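You operate a simulated robot arm through the tools that you are given. There is no shell and no other tool.

Carry out the task below with a simulated robot arm. There is one attempt and no reset: what you move stays moved.

## Task
Fit the yellow nozzle and blow the dust off the 200 G weight.
Fine: the nozzle goes on the blower's spigot. Stand the weight on the green pad to blow it, then move it to the blue pad. Set down upright: what you pick out.

The check looks at the end state, three seconds after you hand in, the way a careful person would. Anything else that was tipped, shoved, dropped, spilled or broken makes it a failure.

## Robot
A 7-joint arm with a two-finger parallel gripper, fixed in place. Base frame: the origin is on the floor under the middle of its stand, x ahead of it, y to its left, z up; the work surface is at about z = 800. Lengths are in mm, angles in degrees, forces in N, time in s.
With the tool pointing down near the work surface it reaches from about 240 to 680 mm from the base axis. Its first joint turns from -66.0 to 66.0 degrees. Payload 2.4 kg.
Tool frame: the origin (TCP) lies between the finger pads and is the grasp point; the fingertips stand 30 mm ahead of it; z points along the fingers, y is the line along which they close. Largest opening 94 mm; finger width 28, thickness 10; the body of the gripper, 50 by 96 mm, starts 55 mm behind the TCP.
Orientation is told as [roll, pitch, yaw] about the base's x, y, z axes, in that order, counted from this pose: with the fingers straight down and closing along the base's y, the tool's x points along the base's -x, its y along +y and its z along -z.

## Interface
- The arm moves only by the tool play_rows. Its argument "plan" is a list of rows, each a list of 3 entries, a list of its own where there are three numbers: the turn, a rotation vector about the tool's x, y, z in degrees, then the shift along the tool's x, y, z in mm, then the gripper command, from -1 (shut) to 1 (fully open), values between in proportion. In form: [[[ax, ay, az], [dx, dy, dz], fingers], ...]. A call has 1 to 20 rows; each row is the pose to reach, as a shift and turn from the pose commanded when the call began, along the tool's axes at that moment. Rows are played at 5 a second. More than 50 mm and 8.6 degrees between two rows, or a gripper value outside its range, and nothing of the call is played. Where a pose cannot be reached the arm comes as near as it can. A force on the tool above 40 N (or 10 N above the force at the start of the call, whichever is more), or a blocked arm, ends the call early, and 0.2 s more pass. Each finger travels about 153 mm/s and halts on what it meets, pressing with about 29 N; the grip force reading is that of the motor and also rises with nothing between the fingers. The clock runs only during rows and for 0.2 s after the last one: add rows that repeat a pose to give the fingers time. The reply holds the time, the measured pose of the TCP, the force on the tool along the base axes, the opening and the grip force, in the units named above and with some noise, with the torque about the TCP (base axes, N m) and any sound that the robot's microphone picked up.
- Cameras (640 x 400 px; columns grow to the right, rows downward): "scene" is fixed at [55.1, 515.9, 1441.3]; the picture's right is [-0.41, -0.91, 0.00], its down [-0.63, 0.29, -0.72] and it looks along [0.65, -0.30, -0.70] (base axes); focal length 311 px, centre (320, 200). "wrist" rides on the gripper at [76, 14, -103] in the tool frame; the picture's right is [-0.18, 0.98, 0.00], its down [-0.75, -0.14, -0.64] and it looks along [-0.63, -0.12, 0.77] (tool axes); focal length 243 px, centre (320, 200). There is no depth. A picture from a camera that has moved, and an enlarged one, comes with that camera's place and axes in the base frame and with its lens. The place of the scene camera against the robot may be out by one fixed shift of up to 25 mm in any direction.
- camera(camera): a new picture of that camera. The clock stands still meanwhile.
- enlarge(camera, box): a new picture of the part [left, top, right, bottom] of that camera's present view, enlarged. The clock stands still meanwhile.
- sign_off(): hands the job in; it is judged then, once.

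Places have to be worked out from the pictures, the camera data and where the tool is seen. Open the gripper and draw the arm clear of the work before you hand the job in, unless the task says otherwise.

The tools are called after "Emit:" as name(argument=value, ...) on one line, values as JSON. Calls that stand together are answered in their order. play_rows: Moves the arm, as the interface text tells. Its arguments: {"type":"object","properties":{"plan":{"type":"array","items":{"type":"array"}}},"required":["plan"]} The other tools are called the same way: camera (camera) takes a picture; enlarge (camera, box) takes an enlarged picture of a part of a camera's view; sign_off () hands the job in.

At the start:

```text
clock: 0.0
tool_pos: [371.0, 211.3, 1146.5]
tool_rot: [-0.1, 0.0, 0.1]
contact_force: [0.1, 0.2, -0.1]
moment: [-0.02, -0.02, -0.04]
finger_gap: 93.9
grasp_force: 0.0
```

scene: 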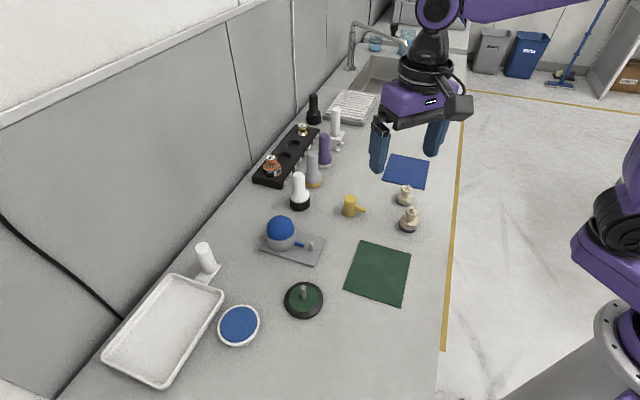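
wrist: 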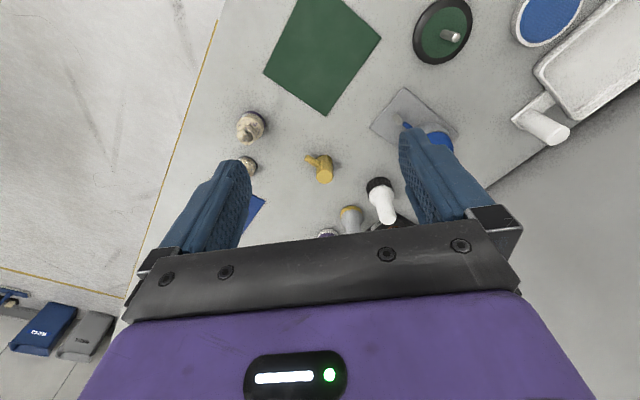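

I start by looking closely at the scene: the blower (blue bulb on a grey plate with a spigot), the yellow nozzle, the two dusty weights, and the pads. I take enlarged pictures.

Emit:
enlarge(camera="scene", box=[240, 170, 440, 295])

Emit:
enlarge(camera="scene", box=[240, 80, 400, 180])

Emit:
enlarge(camera="scene", box=[380, 170, 440, 240])

Emit:
enlarge(camera="wrist", box=[220, 80, 480, 240])

```text
3.20 times, centred on (340, 232) of scene
camera zoom: at [55.1, 515.9, 1441.3], right [-0.41, -0.91, 0.0], down [-0.63, 0.29, -0.72], along [0.65, -0.3, -0.7], focal length 995 px, centre (256, 96)
```

zoom: 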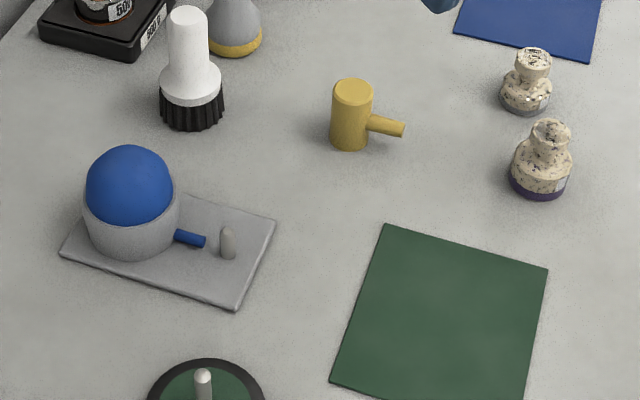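

```text
4.00 times, centred on (320, 130) of scene
camera zoom: at [55.1, 515.9, 1441.3], right [-0.41, -0.91, 0.0], down [-0.63, 0.29, -0.72], along [0.65, -0.3, -0.7], focal length 1244 px, centre (320, 480)
```

zoom: 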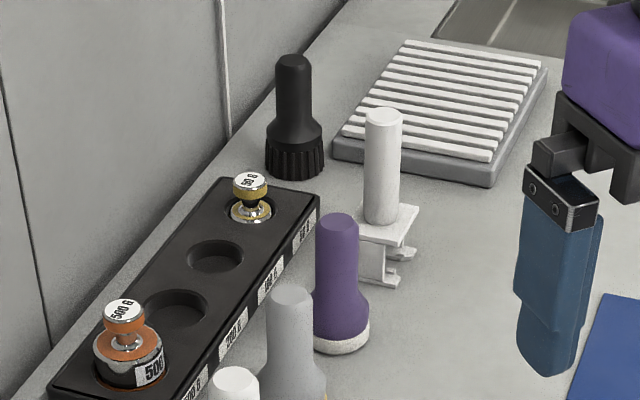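

```text
5.71 times, centred on (410, 205) of scene
camera zoom: at [55.1, 515.9, 1441.3], right [-0.41, -0.91, 0.0], down [-0.63, 0.29, -0.72], along [0.65, -0.3, -0.7], focal length 1777 px, centre (-194, 171)
```

zoom: 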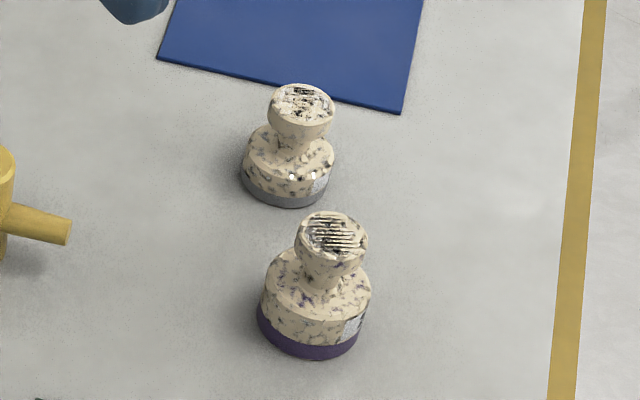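

```text
2.46 times, centred on (350, 160) of wrist
camera zoom: at [294.3, 226.1, 1247.1], right [0.18, 0.98, 0.0], down [0.75, -0.14, 0.64], along [0.63, -0.12, -0.77], focal length 597 px, centre (246, 298)
```

zoom: 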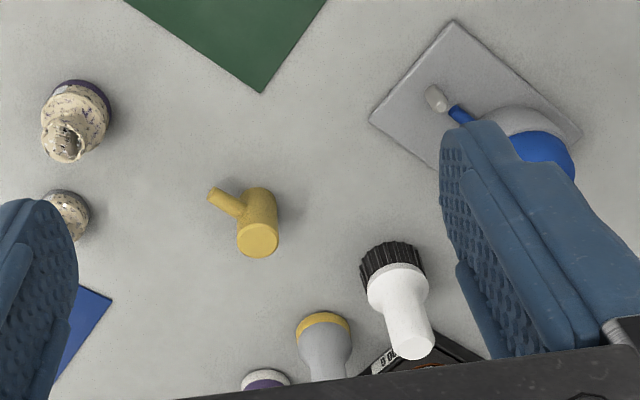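

The two dusty weights stand at about (455, 70) with a purple base and (540, 25) with a grey base. The rack has two empty holes, so I zoom into the rack labels, the dusty weights and the blower to identify things before moving.

Emit:
enlarge(camera="scene", box=[394, 200, 426, 236])

Emit:
enlarge(camera="scene", box=[392, 180, 418, 210])

Emit:
enlarge(camera="scene", box=[250, 120, 325, 190])

Emit:
enlarge(camera="scene", box=[255, 205, 335, 270])

Emit:
enlarge(camera="scene", box=[335, 185, 375, 225])

```text
11.11 times, centred on (410, 218) of scene
camera zoom: at [55.1, 515.9, 1441.3], right [-0.41, -0.91, 0.0], down [-0.63, 0.29, -0.72], along [0.65, -0.3, -0.7], focal length 3456 px, centre (-680, 0)
```

zoom: 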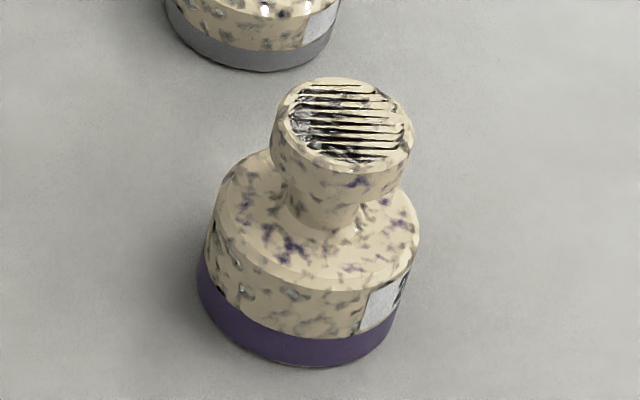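

```text
13.33 times, centred on (405, 195) of scene
camera zoom: at [55.1, 515.9, 1441.3], right [-0.41, -0.91, 0.0], down [-0.63, 0.29, -0.72], along [0.65, -0.3, -0.7], focal length 4147 px, centre (-813, 267)
```

zoom: 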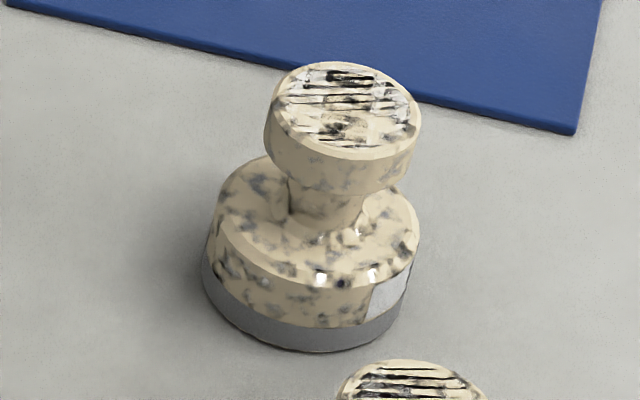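

```text
5.71 times, centred on (288, 155) of scene
camera zoom: at [55.1, 515.9, 1441.3], right [-0.41, -0.91, 0.0], down [-0.63, 0.29, -0.72], along [0.65, -0.3, -0.7], focal length 1777 px, centre (506, 457)
```

zoom: 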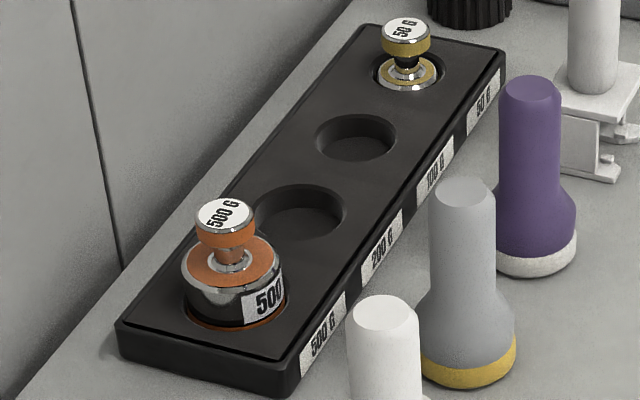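

```text
6.15 times, centred on (295, 238) of scene
camera zoom: at [55.1, 515.9, 1441.3], right [-0.41, -0.91, 0.0], down [-0.63, 0.29, -0.72], along [0.65, -0.3, -0.7], focal length 1914 px, centre (474, -31)
```

zoom: 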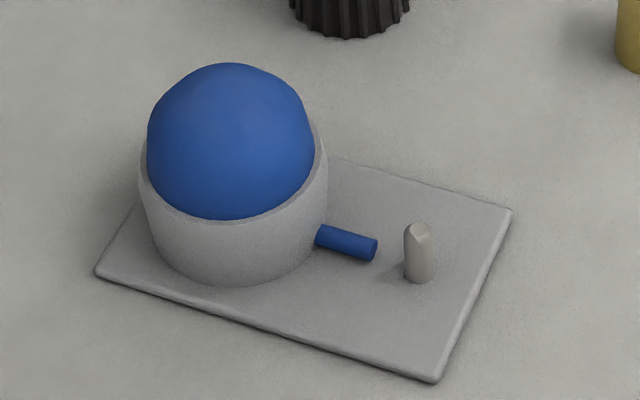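

```text
10.00 times, centred on (355, 205) of scene
camera zoom: at [55.1, 515.9, 1441.3], right [-0.41, -0.91, 0.0], down [-0.63, 0.29, -0.72], along [0.65, -0.3, -0.7], focal length 3110 px, centre (-30, 150)
```

zoom: 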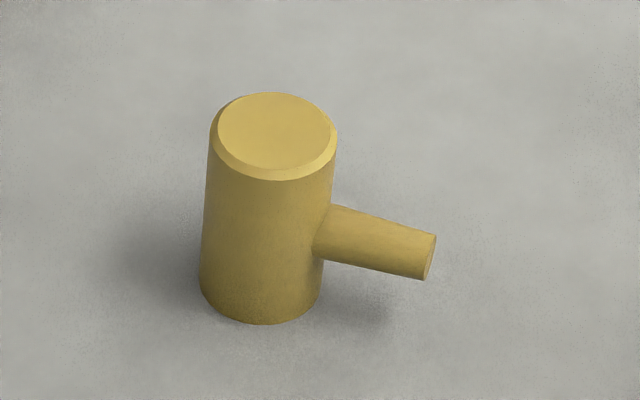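

The rack reads 500, 200, 100, 50 G, and the two missing ones are the dusty ones; the purple-based weight is larger (about 53 mm against 47 mm), so it should be the 200 G. I move the wrist camera toward its label side to confirm.

Emit:
play_rows(plan=[[[0, 0, -6], [-2.4, -21.2, 21.6], 1], [[0, 0, -12], [-4.8, -42.5, 43.3], 1], [[0, 0, -18], [-7.2, -63.7, 65], 1], [[0, 0, -24], [-9.6, -84.9, 86.6], 1], [[0, 0, -30], [-12, -106.2, 108.2], 1], [[0, 0, -36], [-14.4, -127.4, 129.9], 1], [[0, 0, -42], [-16.8, -148.6, 151.6], 1], [[0, 0, -48], [-19.2, -169.8, 173.2], 1], [[0, 0, -54], [-21.6, -191, 194.8], 1], [[0, 0, -60], [-24, -212.3, 216.5], 1], [[0, 0, -60], [-24, -212.3, 216.5], 1]])

Emit:
camera(camera="wrist")

```text
clock: 2.4
tool_pos: [395.7, -1.9, 929.6]
tool_rot: [-0.1, -0.1, 60.1]
contact_force: [0.5, -0.3, 0.4]
moment: [-0.01, 0.02, 0.03]
finger_gap: 94.1
grasp_force: 0.0
```

```text
taken
camera wrist: at [344.7, -60.7, 1030.9], right [-0.76, 0.65, 0.0], down [0.5, 0.58, 0.64], along [0.42, 0.49, -0.77], focal length 243 px, centre (320, 200)
```

wrist: 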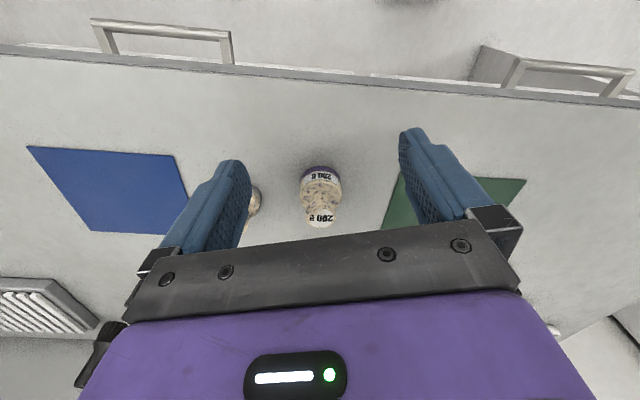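

The wrist view seems to show "200 G" on this purple-based weight; I enlarge to confirm it.

Emit:
enlarge(camera="wrist", box=[280, 150, 360, 240])

```text
4.44 times, centred on (320, 195) of wrist
camera zoom: at [344.7, -60.7, 1030.9], right [-0.76, 0.65, 0.0], down [0.5, 0.58, 0.64], along [0.42, 0.49, -0.77], focal length 1078 px, centre (320, 222)
```

zoom: 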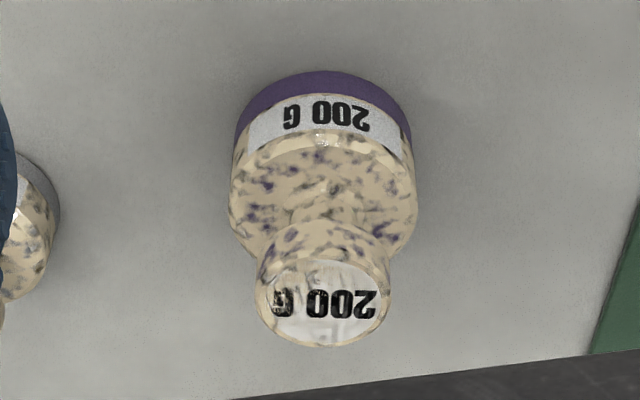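

Label confirmed: the purple-based weight is the 200 G, standing at about (451, 65), top about z = 861, body about 47 mm across. Next I move the wrist camera over the green pad area to look at the blower's spigot.

Emit:
play_rows(plan=[[[0, 0, 1.2], [-32.4, 14, 0], 1], [[0, 0, 2.5], [-64.9, 28.1, 0], 1], [[0, 0, 3.7], [-97.3, 42.2, 0], 1], [[0, 0, 5], [-129.7, 56.2, 0], 1], [[0, 0, 6.2], [-162.2, 70.3, 0], 1], [[0, 0, 7.5], [-194.6, 84.4, 0], 1], [[0, 0, 8.7], [-227.1, 98.4, 0], 1], [[0, 0, 10], [-259.5, 112.5, 0], 1], [[0, 0, 10], [-259.5, 112.5, 0], 1]])

Emit:
camera(camera="wrist")

Emit:
enlarge(camera="wrist", box=[270, 130, 390, 205])

```text
clock: 4.4
tool_pos: [427.7, 282.7, 928.8]
tool_rot: [0.0, -0.1, 50.0]
contact_force: [0.0, -0.1, -0.2]
moment: [0.01, 0.03, 0.02]
finger_gap: 94.0
grasp_force: 0.1
```

```text
taken
camera wrist: at [367.7, 232.5, 1029.8], right [-0.63, 0.77, 0.0], down [0.59, 0.49, 0.64], along [0.5, 0.41, -0.77], focal length 243 px, centre (320, 200)
```

wrist: 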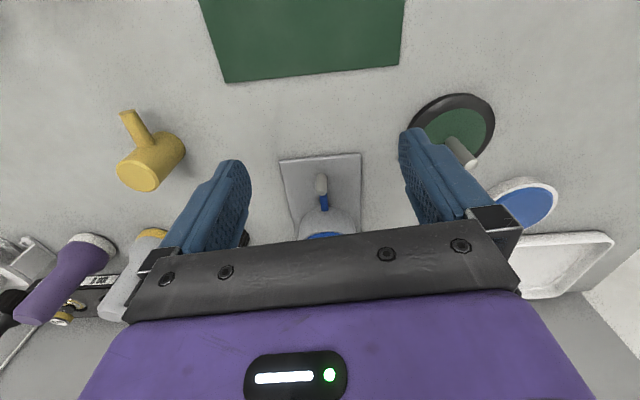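

```text
5.33 times, centred on (330, 168) of wrist
camera zoom: at [367.7, 232.5, 1029.8], right [-0.63, 0.77, 0.0], down [0.59, 0.49, 0.64], along [0.5, 0.41, -0.77], focal length 1294 px, centre (267, 373)
```

zoom: 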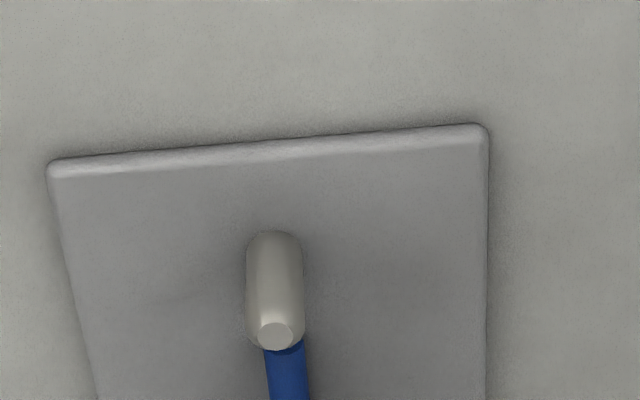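

The spigot is a short vertical round post about 12 mm across with a chamfered tip, in line with the blue tube and the pad. I enlarge it more from both cameras to measure it and to see the nozzle.

Emit:
enlarge(camera="wrist", box=[305, 165, 345, 215])

Emit:
enlarge(camera="scene", box=[292, 228, 324, 248])

Emit:
enlarge(camera="wrist", box=[100, 95, 200, 205])

```text
8.00 times, centred on (325, 190) of wrist
camera zoom: at [367.7, 232.5, 1029.8], right [-0.63, 0.77, 0.0], down [0.59, 0.49, 0.64], along [0.5, 0.41, -0.77], focal length 1941 px, centre (280, 280)
```

zoom: 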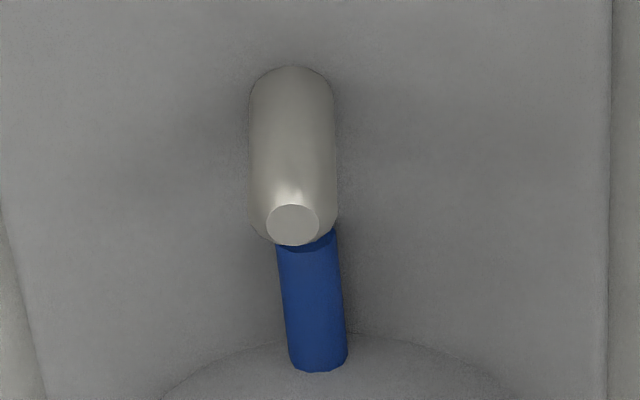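

```text
16.00 times, centred on (308, 238) of scene
camera zoom: at [55.1, 515.9, 1441.3], right [-0.41, -0.91, 0.0], down [-0.63, 0.29, -0.72], along [0.65, -0.3, -0.7], focal length 4976 px, centre (512, -408)
```

zoom: 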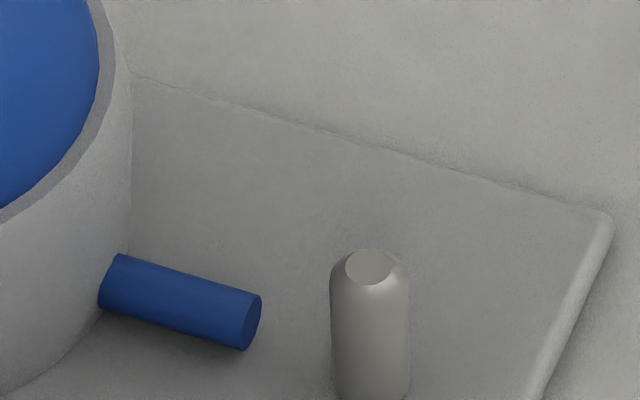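

```text
3.64 times, centred on (150, 150) of wrist
camera zoom: at [367.7, 232.5, 1029.8], right [-0.63, 0.77, 0.0], down [0.59, 0.49, 0.64], along [0.5, 0.41, -0.77], focal length 882 px, centre (938, 382)
```

zoom: 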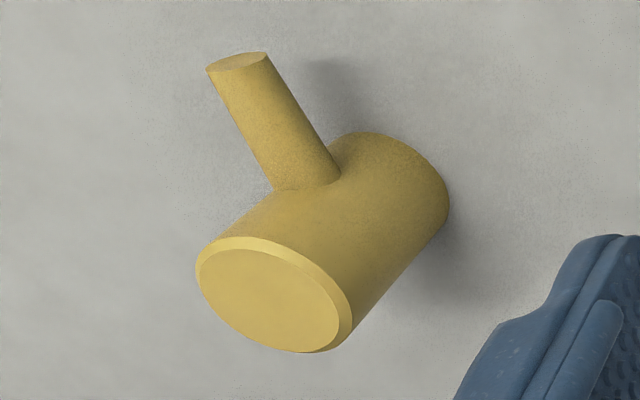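

The spigot stands at about (486, 332), top near z = 834, and the blower axis points along the 45° line to the pad centre. The yellow nozzle's body is at about (563, 186), about 35 mm across and 53 mm tall, with its tube already pointing about -132°. I move above the nozzle with the fingers square to the tube and check from there.

Emit:
play_rows(plan=[[[0, 0, 0.4], [-2.9, -33.1, 0], 1], [[0, 0, 0.8], [-5.8, -66.3, 0], 1], [[0, 0, 1.2], [-8.6, -99.4, 0], 1], [[0, 0, 1.6], [-11.5, -132.6, 0], 1], [[0, 0, 2], [-14.4, -165.7, 0], 1], [[0, 0, 2], [-14.4, -165.7, 0], 1]])

Emit:
camera(camera="wrist")

Emit:
enlarge(camera="wrist", box=[260, 100, 380, 240])

Emit:
camera(camera="scene")

```text
clock: 5.8
tool_pos: [564.5, 183.4, 930.4]
tool_rot: [-0.1, 0.0, 48.1]
contact_force: [0.0, -0.6, 0.5]
moment: [0.01, 0.05, 0.0]
finger_gap: 94.3
grasp_force: 0.0
```

```text
taken
camera wrist: at [502.5, 136.9, 1033.0], right [-0.61, 0.79, 0.0], down [0.61, 0.47, 0.64], along [0.51, 0.39, -0.77], focal length 243 px, centre (320, 200)
```

wrist: 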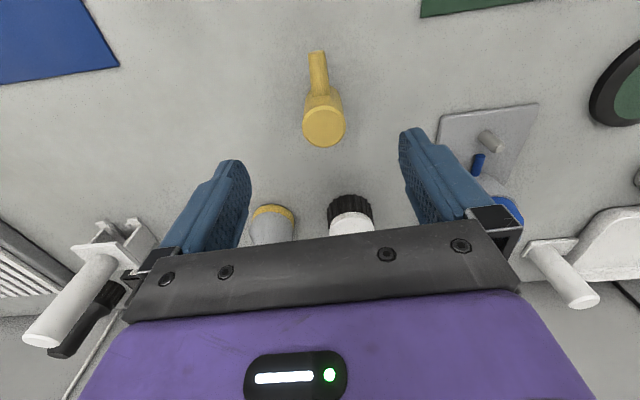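

```text
2.86 times, centred on (320, 170) of wrist
camera zoom: at [502.5, 136.9, 1033.0], right [-0.61, 0.79, 0.0], down [0.61, 0.47, 0.64], along [0.51, 0.39, -0.77], focal length 693 px, centre (320, 286)
```

zoom: 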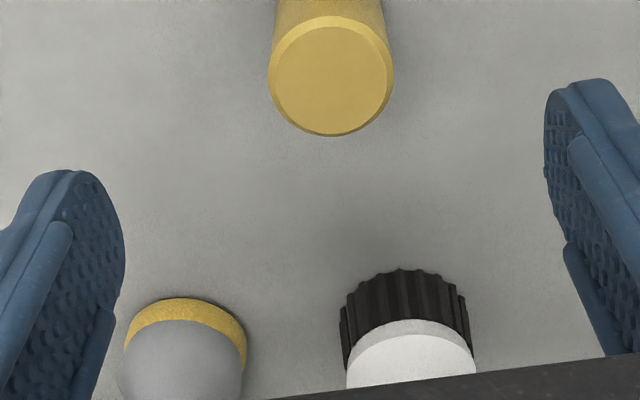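

```text
taken
```

scene: 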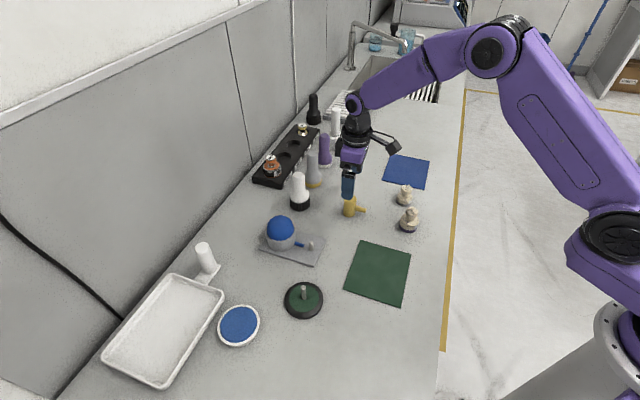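

The fingers straddle the nozzle well: I judge its axis at about (562, 186.5). I enlarge to refine the tube direction.

Emit:
enlarge(camera="wrist", box=[270, 40, 370, 160])

Emit:
enlarge(camera="scene", box=[330, 160, 380, 225])

```text
3.33 times, centred on (320, 100) of wrist
camera zoom: at [502.5, 136.9, 1033.0], right [-0.61, 0.79, 0.0], down [0.61, 0.47, 0.64], along [0.51, 0.39, -0.77], focal length 809 px, centre (320, 533)
```

zoom: 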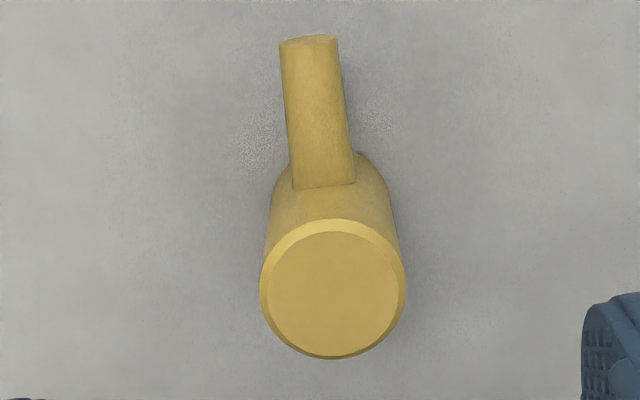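

```text
6.15 times, centred on (355, 192) of scene
camera zoom: at [55.2, 515.9, 1441.3], right [-0.41, -0.91, 0.0], down [-0.63, 0.29, -0.72], along [0.65, -0.3, -0.7], focal length 1914 px, centre (105, 246)
```

zoom: 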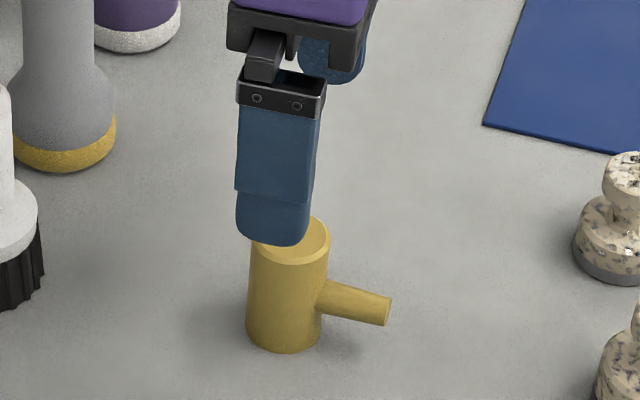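

Tool-frame measurement puts the nozzle axis 1.3 mm along -x and 2.7 mm along +y of the TCP, with its tube at about -135.5°. I turn the gripper 3° to be square to the tube, and descend to TCP z = 840.

Emit:
play_rows(plan=[[[0, 0, 1.5], [-0.6, 1.4, 15], 1], [[0, 0, 3], [-1.3, 2.7, 35], 1], [[0, 0, 3], [-1.3, 2.7, 55], 1], [[0, 0, 3], [-1.3, 2.7, 70], 1], [[0, 0, 3], [-1.3, 2.7, 82], 1], [[0, 0, 3], [-1.3, 2.7, 90], 1], [[0, 0, 3], [-1.3, 2.7, 90], 1]])

Emit:
camera(camera="wrist")

Emit:
enlarge(camera="scene", box=[320, 140, 400, 230])

```text
clock: 7.4
tool_pos: [564.1, 187.9, 838.5]
tool_rot: [-0.1, -0.1, 45.1]
contact_force: [0.1, 0.7, 0.1]
moment: [0.04, 0.05, -0.02]
finger_gap: 94.0
grasp_force: 0.0
```

```text
taken
camera wrist: at [498.6, 144.5, 940.4], right [-0.57, 0.82, 0.0], down [0.63, 0.43, 0.64], along [0.53, 0.36, -0.77], focal length 243 px, centre (320, 200)
```

wrist: 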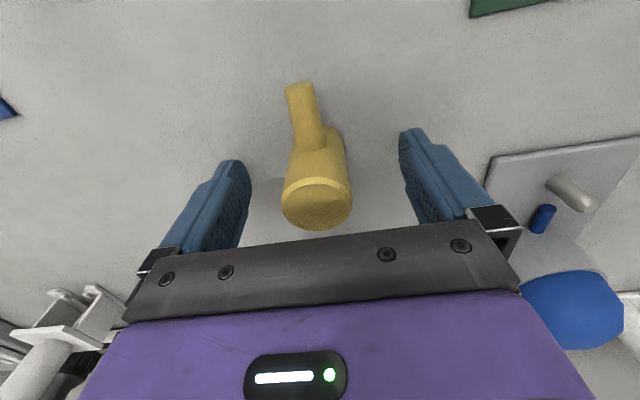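

```text
4.44 times, centred on (360, 185) of scene
camera zoom: at [55.1, 515.9, 1441.3], right [-0.41, -0.91, 0.0], down [-0.63, 0.29, -0.72], along [0.65, -0.3, -0.7], focal length 1382 px, centre (142, 267)
```

zoom: 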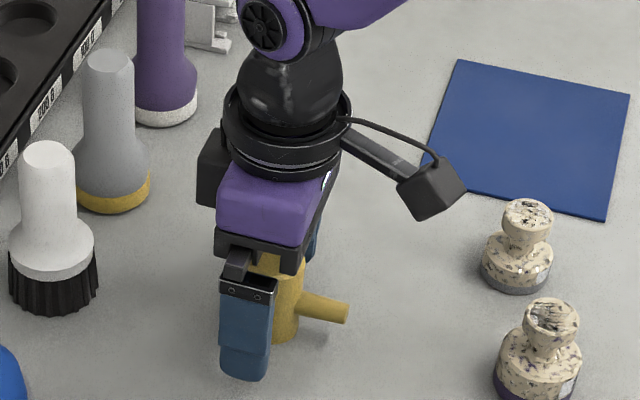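

The nozzle is centred between the fingers and the tube lies along the tool's x within about a degree. I close the gripper.

Emit:
play_rows(plan=[[[0, 0, 0], [0, 0, 0], 0.2], [[0, 0, 0], [0, 0, 0], -0.1], [[0, 0, 0], [0, 0, 0], -0.4], [[0, 0, 0], [0, 0, 0], -1], [[0, 0, 0], [0, 0, 0], -1], [[0, 0, 0], [0, 0, 0], -1]])

Emit:
camera(camera="wrist")

```text
clock: 8.8
tool_pos: [563.2, 187.5, 837.8]
tool_rot: [-0.1, 0.0, 45.1]
contact_force: [0.4, 0.3, 0.2]
moment: [0.03, -0.02, 0.0]
finger_gap: 33.2
grasp_force: 28.9
```

```text
taken
camera wrist: at [498.6, 144.4, 940.6], right [-0.57, 0.82, 0.0], down [0.63, 0.43, 0.64], along [0.53, 0.36, -0.77], focal length 243 px, centre (320, 200)
```

wrist: 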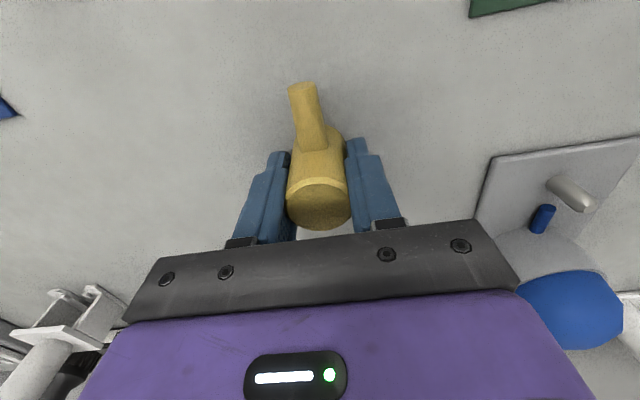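

The nozzle is held (gap 33.2 mm, grip 28.9 N). I lift 60 mm and carry it over the spigot, stopping high to check alignment.

Emit:
play_rows(plan=[[[0, 0, 0], [0, 0, -15], -1], [[0, 0, 0], [0, 0, -35], -1], [[0, 0, 0], [0, 0, -60], -1], [[0, 0, 0], [-5.9, 19.5, -62], -1], [[0, 0, 0], [-11.9, 39, -62], -1], [[0, 0, 0], [-17.8, 58.6, -62], -1], [[0, 0, 0], [-23.8, 78.1, -62], -1], [[0, 0, 0], [-29.7, 97.6, -62], -1], [[0, 0, 0], [-35.7, 117.1, -62], -1], [[0, 0, 0], [-41.6, 136.7, -62], -1], [[0, 0, 0], [-47.6, 156.2, -62], -1], [[0, 0, 0], [-47.6, 156.2, -62], -1], [[0, 0, 0], [-47.6, 156.2, -62], -1]])

Emit:
camera(camera="wrist")

Emit:
enlarge(camera="scene", box=[260, 180, 350, 270])

```text
clock: 11.6
tool_pos: [484.9, 333.4, 901.7]
tool_rot: [-0.2, 0.0, 45.1]
contact_force: [0.0, -0.1, -0.6]
moment: [0.0, 0.02, 0.02]
finger_gap: 33.0
grasp_force: 29.0
```

```text
taken
camera wrist: at [420.4, 289.7, 1002.1], right [-0.57, 0.82, 0.0], down [0.63, 0.43, 0.64], along [0.53, 0.36, -0.77], focal length 243 px, centre (320, 200)
```

wrist: 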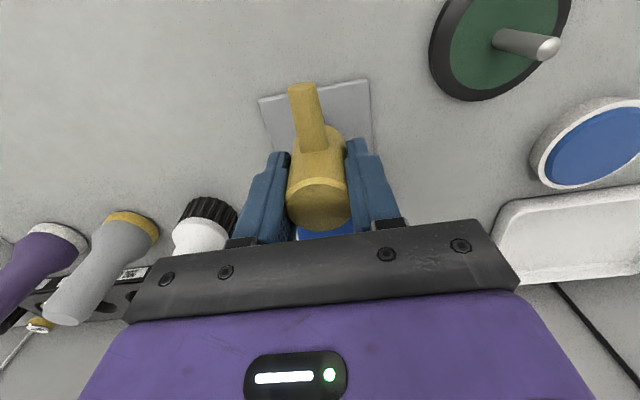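

```text
4.44 times, centred on (305, 225) of scene
camera zoom: at [55.1, 515.9, 1441.3], right [-0.41, -0.91, 0.0], down [-0.63, 0.29, -0.72], along [0.65, -0.3, -0.7], focal length 1382 px, centre (387, 89)
```

zoom: 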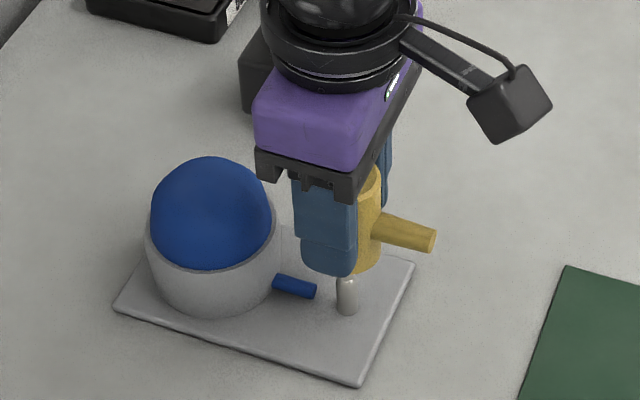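

The spigot is visible just under the nozzle. I enlarge the region to measure the lateral offset between nozzle axis and spigot.

Emit:
enlarge(camera="scene", box=[318, 212, 352, 256])

Emit:
enlarge(camera="wrist", box=[250, 70, 390, 240])

```text
9.09 times, centred on (335, 234) of scene
camera zoom: at [55.1, 515.9, 1441.3], right [-0.41, -0.91, 0.0], down [-0.63, 0.29, -0.72], along [0.65, -0.3, -0.7], focal length 2828 px, centre (184, -109)
```

zoom: 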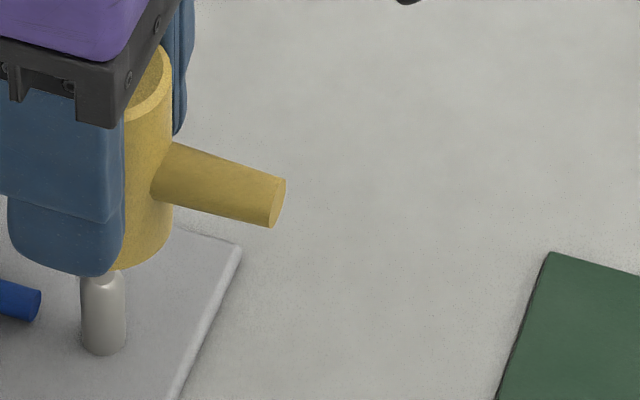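

```text
2.35 times, centred on (320, 155) of wrist
camera zoom: at [420.4, 289.7, 1002.1], right [-0.57, 0.82, 0.0], down [0.63, 0.43, 0.64], along [0.53, 0.36, -0.77], focal length 571 px, centre (320, 306)
```

zoom: 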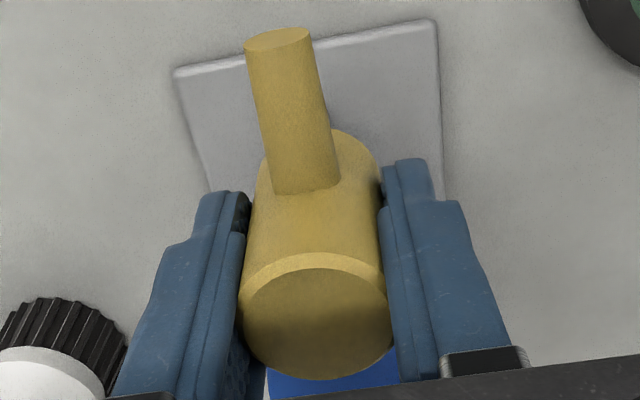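

From the scene view the nozzle seems roughly 2 mm toward image right of the spigot; I zoom tighter to get the offset in both directions.

Emit:
enlarge(camera="scene", box=[322, 230, 342, 254])

Emit:
enlarge(camera="wrist", box=[250, 70, 390, 150])

```text
16.00 times, centred on (332, 242) of scene
camera zoom: at [55.1, 515.9, 1441.3], right [-0.41, -0.91, 0.0], down [-0.63, 0.29, -0.72], along [0.65, -0.3, -0.7], focal length 4976 px, centre (128, -472)
```

zoom: 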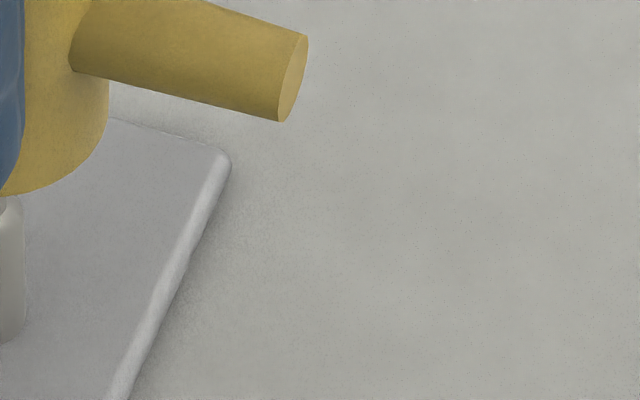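

```text
4.57 times, centred on (320, 110) of wrist
camera zoom: at [420.4, 289.7, 1002.1], right [-0.57, 0.82, 0.0], down [0.63, 0.43, 0.64], along [0.53, 0.36, -0.77], focal length 1109 px, centre (320, 611)
```

zoom: 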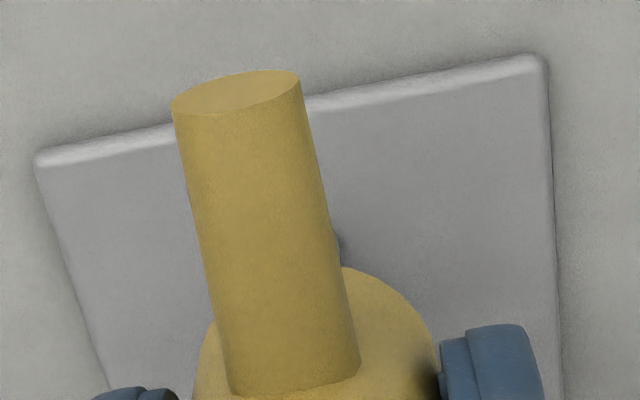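

The crop cut off the spigot, so I retake it centred on the spigot.

Emit:
enlarge(camera="scene", box=[298, 230, 330, 250])

Emit:
enlarge(camera="scene", box=[298, 218, 330, 238])

```text
16.00 times, centred on (314, 240) of scene
camera zoom: at [55.1, 515.9, 1441.3], right [-0.41, -0.91, 0.0], down [-0.63, 0.29, -0.72], along [0.65, -0.3, -0.7], focal length 4976 px, centre (416, -440)
```

zoom: 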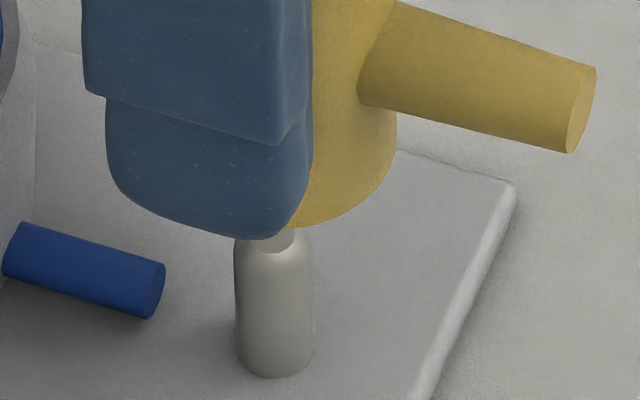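

```text
16.00 times, centred on (314, 228) of scene
camera zoom: at [55.1, 515.9, 1441.3], right [-0.41, -0.91, 0.0], down [-0.63, 0.29, -0.72], along [0.65, -0.3, -0.7], focal length 4976 px, centre (416, -248)
```

zoom: 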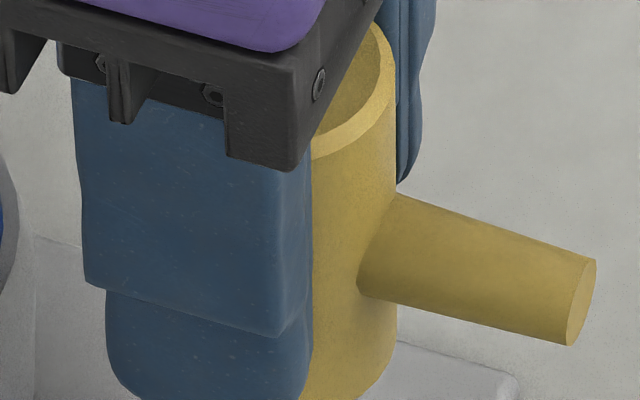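

I check the sliver of spigot visible beside the tube in the wrist view to fix the sideways offset.

Emit:
enlarge(camera="wrist", box=[310, 112, 342, 132])

```text
16.00 times, centred on (326, 122) of wrist
camera zoom: at [420.4, 289.7, 1002.1], right [-0.57, 0.82, 0.0], down [0.63, 0.43, 0.64], along [0.53, 0.36, -0.77], focal length 3882 px, centre (224, 1448)
```

zoom: 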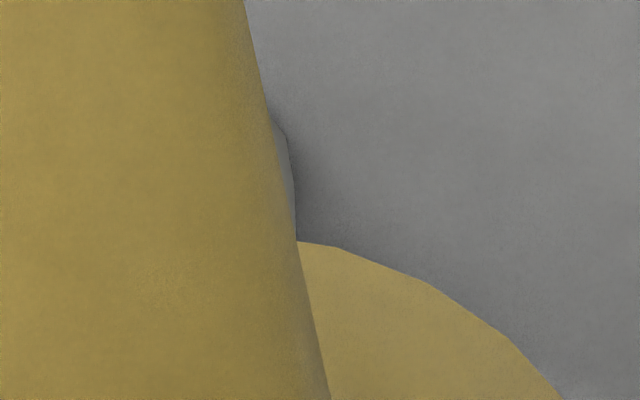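

Combining both views, the spigot is about 1.5 mm along tool -x and 1.8 mm along -y of the nozzle axis. I shift by that and lower 22 mm to just above the spigot, then re-check.

Emit:
play_rows(plan=[[[0, 0, 0], [-1.5, -1.8, 5], -1], [[0, 0, 0], [-1.5, -1.8, 12], -1], [[0, 0, 0], [-1.5, -1.8, 18], -1], [[0, 0, 0], [-1.5, -1.8, 22], -1], [[0, 0, 0], [-1.5, -1.8, 22], -1]])

Emit:
enlarge(camera="scene", box=[298, 230, 330, 250])

Emit:
enlarge(camera="wrist", box=[250, 60, 390, 150])

```text
clock: 12.8
tool_pos: [488.2, 332.9, 878.6]
tool_rot: [-0.1, -0.1, 45.1]
contact_force: [-0.1, -0.2, -1.4]
moment: [-0.03, 0.01, 0.0]
finger_gap: 33.1
grasp_force: 29.2
```

```text
16.00 times, centred on (314, 240) of scene
camera zoom: at [55.2, 515.9, 1441.3], right [-0.41, -0.91, 0.0], down [-0.63, 0.29, -0.72], along [0.65, -0.3, -0.7], focal length 4976 px, centre (416, -440)
```

zoom: 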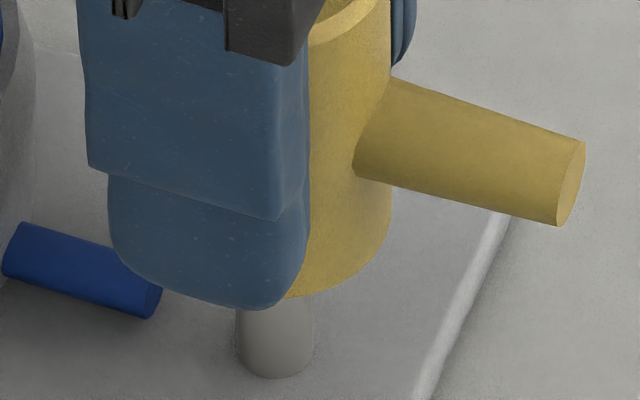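

```text
4.44 times, centred on (320, 105) of wrist
camera zoom: at [424.7, 288.7, 980.2], right [-0.57, 0.82, 0.0], down [0.63, 0.43, 0.64], along [0.53, 0.36, -0.77], focal length 1078 px, centre (320, 622)
```

zoom: 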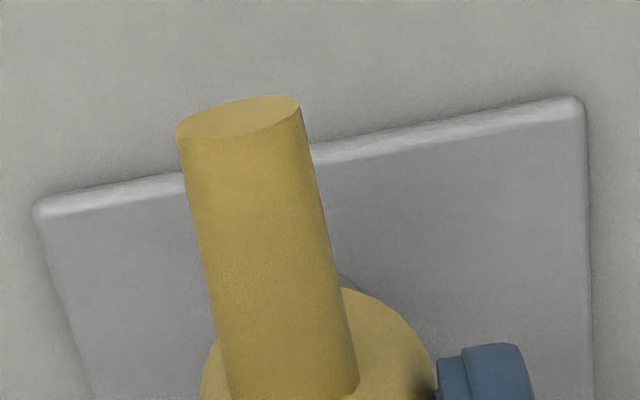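

The nozzle bottom is now just above the spigot tip. I zoom both views again to measure the residual offset.

Emit:
enlarge(camera="wrist", box=[310, 112, 342, 132])

Emit:
enlarge(camera="wrist", box=[270, 110, 370, 240])

Emit:
enlarge(camera="scene", box=[304, 236, 324, 249])

```text
16.00 times, centred on (326, 122) of wrist
camera zoom: at [424.7, 288.7, 980.2], right [-0.57, 0.82, 0.0], down [0.63, 0.43, 0.64], along [0.53, 0.36, -0.77], focal length 3882 px, centre (224, 1448)
```

zoom: 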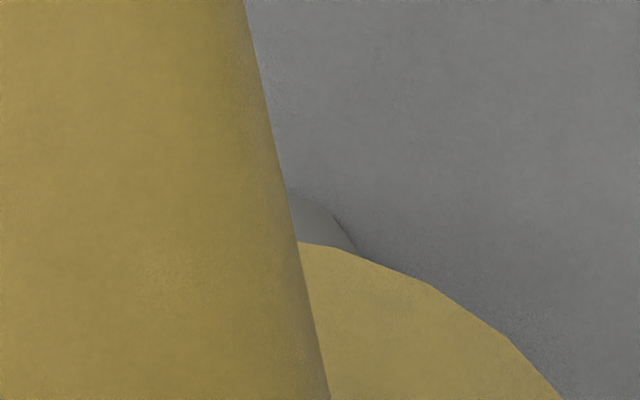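

```text
3.08 times, centred on (320, 175) of wrist
camera zoom: at [424.7, 288.7, 980.2], right [-0.57, 0.82, 0.0], down [0.63, 0.43, 0.64], along [0.53, 0.36, -0.77], focal length 746 px, centre (320, 277)
```

zoom: 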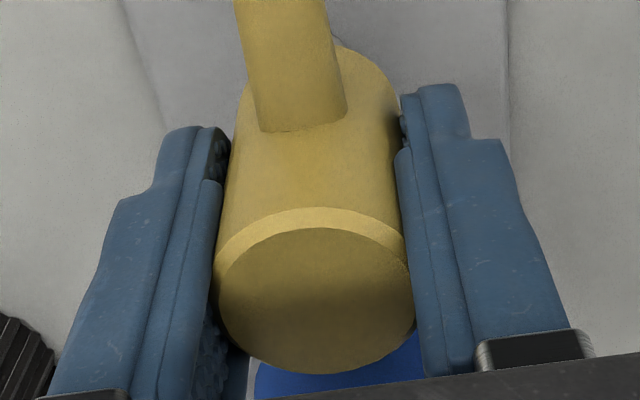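

```text
16.00 times, centred on (314, 242) of scene
camera zoom: at [55.2, 515.9, 1441.3], right [-0.41, -0.91, 0.0], down [-0.63, 0.29, -0.72], along [0.65, -0.3, -0.7], focal length 4976 px, centre (416, -480)
```

zoom: 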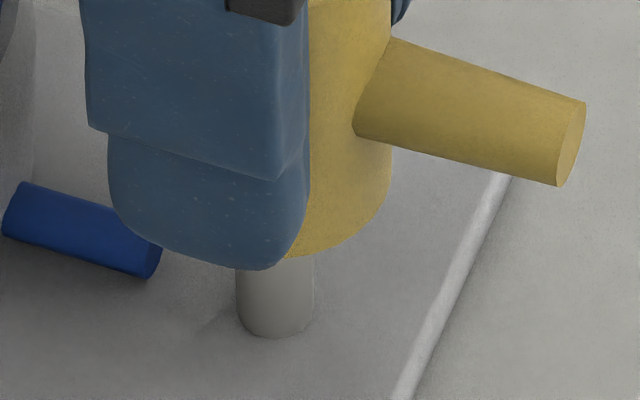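

Fitting the visible bottom rim of the nozzle and the spigot's base in the wrist view, plus the scene view, I get the spigot at about (-1.0, +1.1) mm in tool x/y from the nozzle axis, which is within the chamfer. I correct that, let the arm settle, then lower slowly 12 mm.

Emit:
play_rows(plan=[[[0, 0, 0], [-0.5, 0.5, 0], -1], [[0, 0, 0], [-1.0, 1.1, 0], -1], [[0, 0, 0], [-1.0, 1.1, 0], -1], [[0, 0, 0], [-1.0, 1.1, 0], -1], [[0, 0, 0], [-1.0, 1.1, 2], -1], [[0, 0, 0], [-1.0, 1.1, 4], -1], [[0, 0, 0], [-1.0, 1.1, 6], -1], [[0, 0, 0], [-1.0, 1.1, 8], -1], [[0, 0, 0], [-1.0, 1.1, 10], -1], [[0, 0, 0], [-1.0, 1.1, 12], -1], [[0, 0, 0], [-1.0, 1.1, 12], -1]])

Emit:
enlarge(camera="scene", box=[304, 236, 324, 249])

Emit:
camera(camera="wrist")

```text
clock: 15.2
tool_pos: [488.4, 333.5, 868.4]
tool_rot: [-0.1, -0.1, 45.1]
contact_force: [0.0, 0.3, 0.2]
moment: [0.02, 0.01, 0.0]
finger_gap: 32.8
grasp_force: 28.7
```

```text
16.00 times, centred on (314, 242) of scene
camera zoom: at [55.2, 515.9, 1441.3], right [-0.41, -0.91, 0.0], down [-0.63, 0.29, -0.72], along [0.65, -0.3, -0.7], focal length 4976 px, centre (416, -480)
```

zoom: 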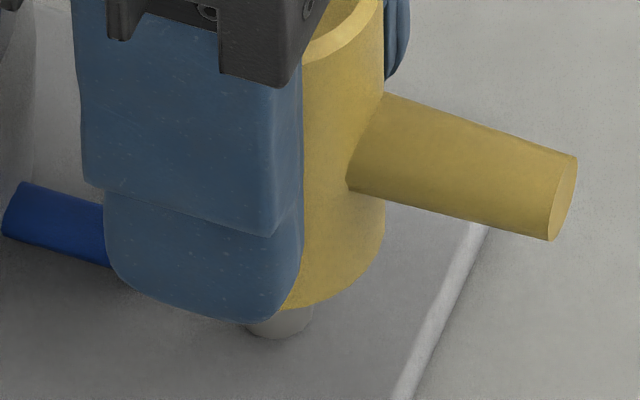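

```text
taken
camera wrist: at [423.6, 290.2, 969.6], right [-0.57, 0.82, 0.0], down [0.63, 0.43, 0.64], along [0.53, 0.36, -0.77], focal length 243 px, centre (320, 200)
```

wrist: 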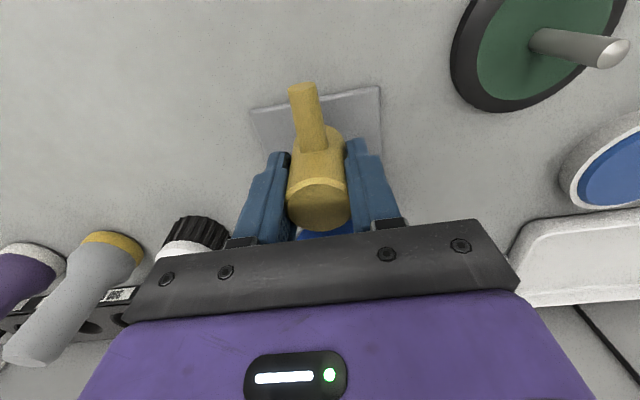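

No contact force and the scene view shows nozzle and spigot axes lined up within about 0.5 mm, with the tip already inside. I lower further in 2 mm steps.

Emit:
play_rows(plan=[[[0, 0, 0], [0, 0, 2], -1], [[0, 0, 0], [0, 0, 4], -1], [[0, 0, 0], [0, 0, 6], -1], [[0, 0, 0], [0, 0, 8], -1], [[0, 0, 0], [0, 0, 10], -1], [[0, 0, 0], [0, 0, 12], -1], [[0, 0, 0], [0, 0, 14], -1], [[0, 0, 0], [0, 0, 16], -1], [[0, 0, 0], [0, 0, 17], -1], [[0, 0, 0], [0, 0, 18], -1], [[0, 0, 0], [0, 0, 18], -1]])

Emit:
enlarge(camera="scene", box=[290, 220, 340, 255])

```text
clock: 17.6
tool_pos: [489.4, 334.2, 850.8]
tool_rot: [-0.1, -0.2, 45.2]
contact_force: [0.8, 0.2, 0.3]
moment: [0.0, 0.01, -0.02]
finger_gap: 33.0
grasp_force: 28.6
```

```text
11.43 times, centred on (315, 238) of scene
camera zoom: at [55.2, 515.9, 1441.3], right [-0.41, -0.91, 0.0], down [-0.63, 0.29, -0.72], along [0.65, -0.3, -0.7], focal length 3555 px, centre (377, -229)
```

zoom: 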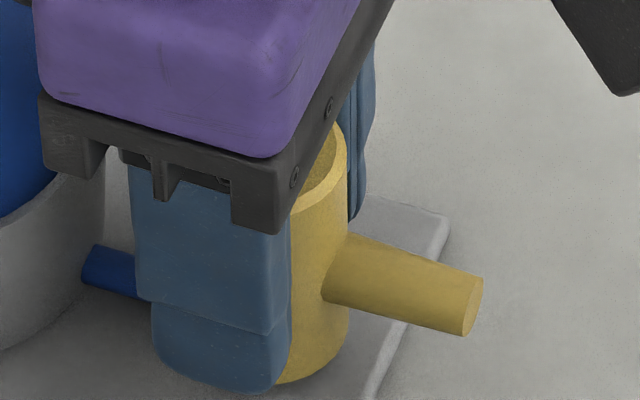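

Still no force; the nozzle bottom should be about 4–5 mm above the plate. I continue in 1 mm steps.

Emit:
play_rows(plan=[[[0, 0, 0], [0, 0, 1], -1], [[0, 0, 0], [0, 0, 2], -1], [[0, 0, 0], [0, 0, 3], -1], [[0, 0, 0], [0, 0, 3], -1]])

```text
clock: 18.6
tool_pos: [489.1, 334.9, 847.2]
tool_rot: [-0.1, -0.1, 45.0]
contact_force: [0.0, 0.0, -0.5]
moment: [-0.03, 0.0, 0.0]
finger_gap: 33.0
grasp_force: 29.1
```

Emit:
play_rows(plan=[[[0, 0, 0], [0, 0, 0.7], -1], [[0, 0, 0], [0, 0, 1.4], -1], [[0, 0, 0], [0, 0, 2.1], -1], [[0, 0, 0], [0, 0, 2.1], -1]])

Emit:
enlarge(camera="scene", box=[295, 228, 335, 255])

```text
clock: 19.6
tool_pos: [488.3, 333.3, 844.5]
tool_rot: [-0.1, -0.2, 45.1]
contact_force: [-2.2, -3.1, 7.1]
moment: [-0.02, 0.07, 0.02]
finger_gap: 32.9
grasp_force: 28.8
```

```text
14.81 times, centred on (315, 242) of scene
camera zoom: at [55.0, 515.8, 1441.4], right [-0.41, -0.91, 0.0], down [-0.63, 0.29, -0.72], along [0.65, -0.3, -0.7], focal length 4608 px, centre (394, -415)
```

zoom: 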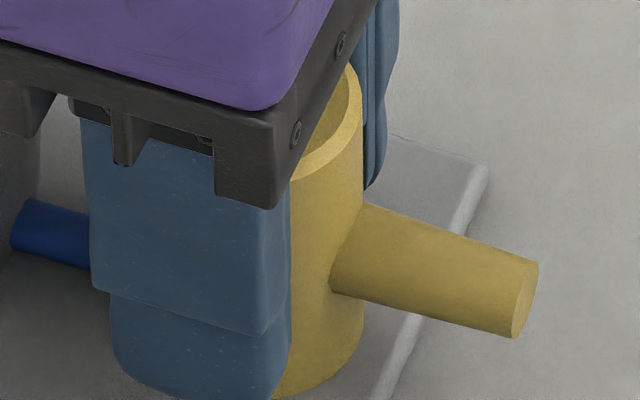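

Contact: 7 N upward at TCP z = 844.5, i.e. nozzle bottom at about 806, the plate. I press a hair more to confirm a solid seat.

Emit:
play_rows(plan=[[[0, 0, 0], [0, 0, 0.5], -1], [[0, 0, 0], [0, 0, 1.0], -1], [[0, 0, 0], [0, 0, 1.0], -1]])

```text
clock: 20.4
tool_pos: [489.2, 333.9, 843.7]
tool_rot: [-0.1, -0.3, 45.2]
contact_force: [-1.6, -1.7, 19.9]
moment: [0.04, 0.01, -0.03]
finger_gap: 33.1
grasp_force: 29.2
```

Solid seat at 20 N. I relax the pressure by 1 mm, open the gripper gradually to about 60 mm, and lift straight up.

Emit:
play_rows(plan=[[[0, 0, 0], [0, 0, -1.0], -1], [[0, 0, 0], [0, 0, -1.3], -0.6], [[0, 0, 0], [0, 0, -1.3], -0.2], [[0, 0, 0], [0, 0, -1.3], 0], [[0, 0, 0], [0, 0, -1.3], 0.2], [[0, 0, 0], [0, 0, -1.3], 0.3], [[0, 0, 0], [0, 0, -1.3], 0.3]])

Emit:
camera(camera="wrist")

Emit:
enlarge(camera="scene", box=[280, 210, 350, 260])

```text
clock: 22.0
tool_pos: [487.9, 332.5, 845.2]
tool_rot: [-0.1, 0.0, 45.0]
contact_force: [0.0, 0.2, 0.0]
moment: [-0.02, -0.01, 0.02]
finger_gap: 61.2
grasp_force: 0.0
```

```text
taken
camera wrist: at [423.2, 290.1, 945.5], right [-0.57, 0.82, 0.0], down [0.63, 0.43, 0.64], along [0.53, 0.36, -0.77], focal length 243 px, centre (320, 200)
```

wrist: 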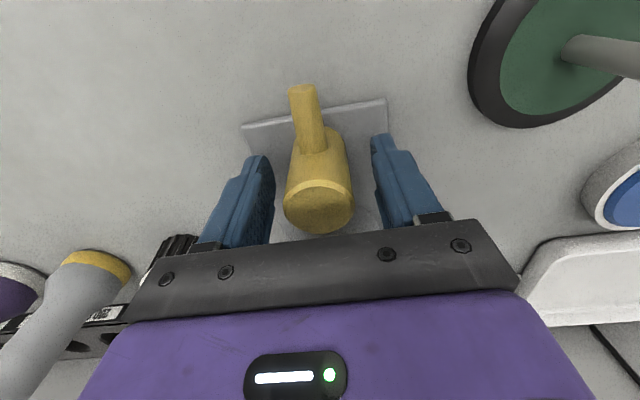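

```text
8.00 times, centred on (315, 235) of scene
camera zoom: at [55.1, 515.9, 1441.3], right [-0.41, -0.91, 0.0], down [-0.63, 0.29, -0.72], along [0.65, -0.3, -0.7], focal length 2488 px, centre (360, -80)
```

zoom: 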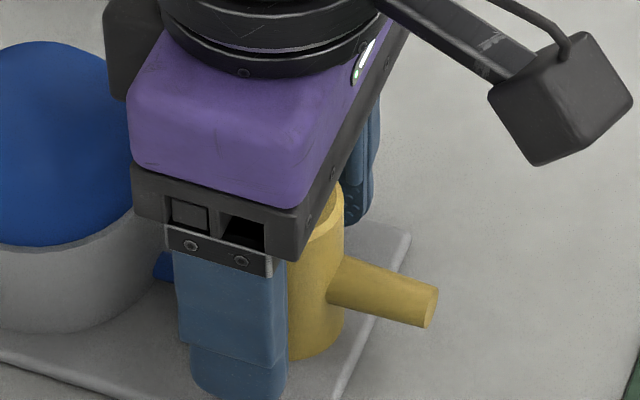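

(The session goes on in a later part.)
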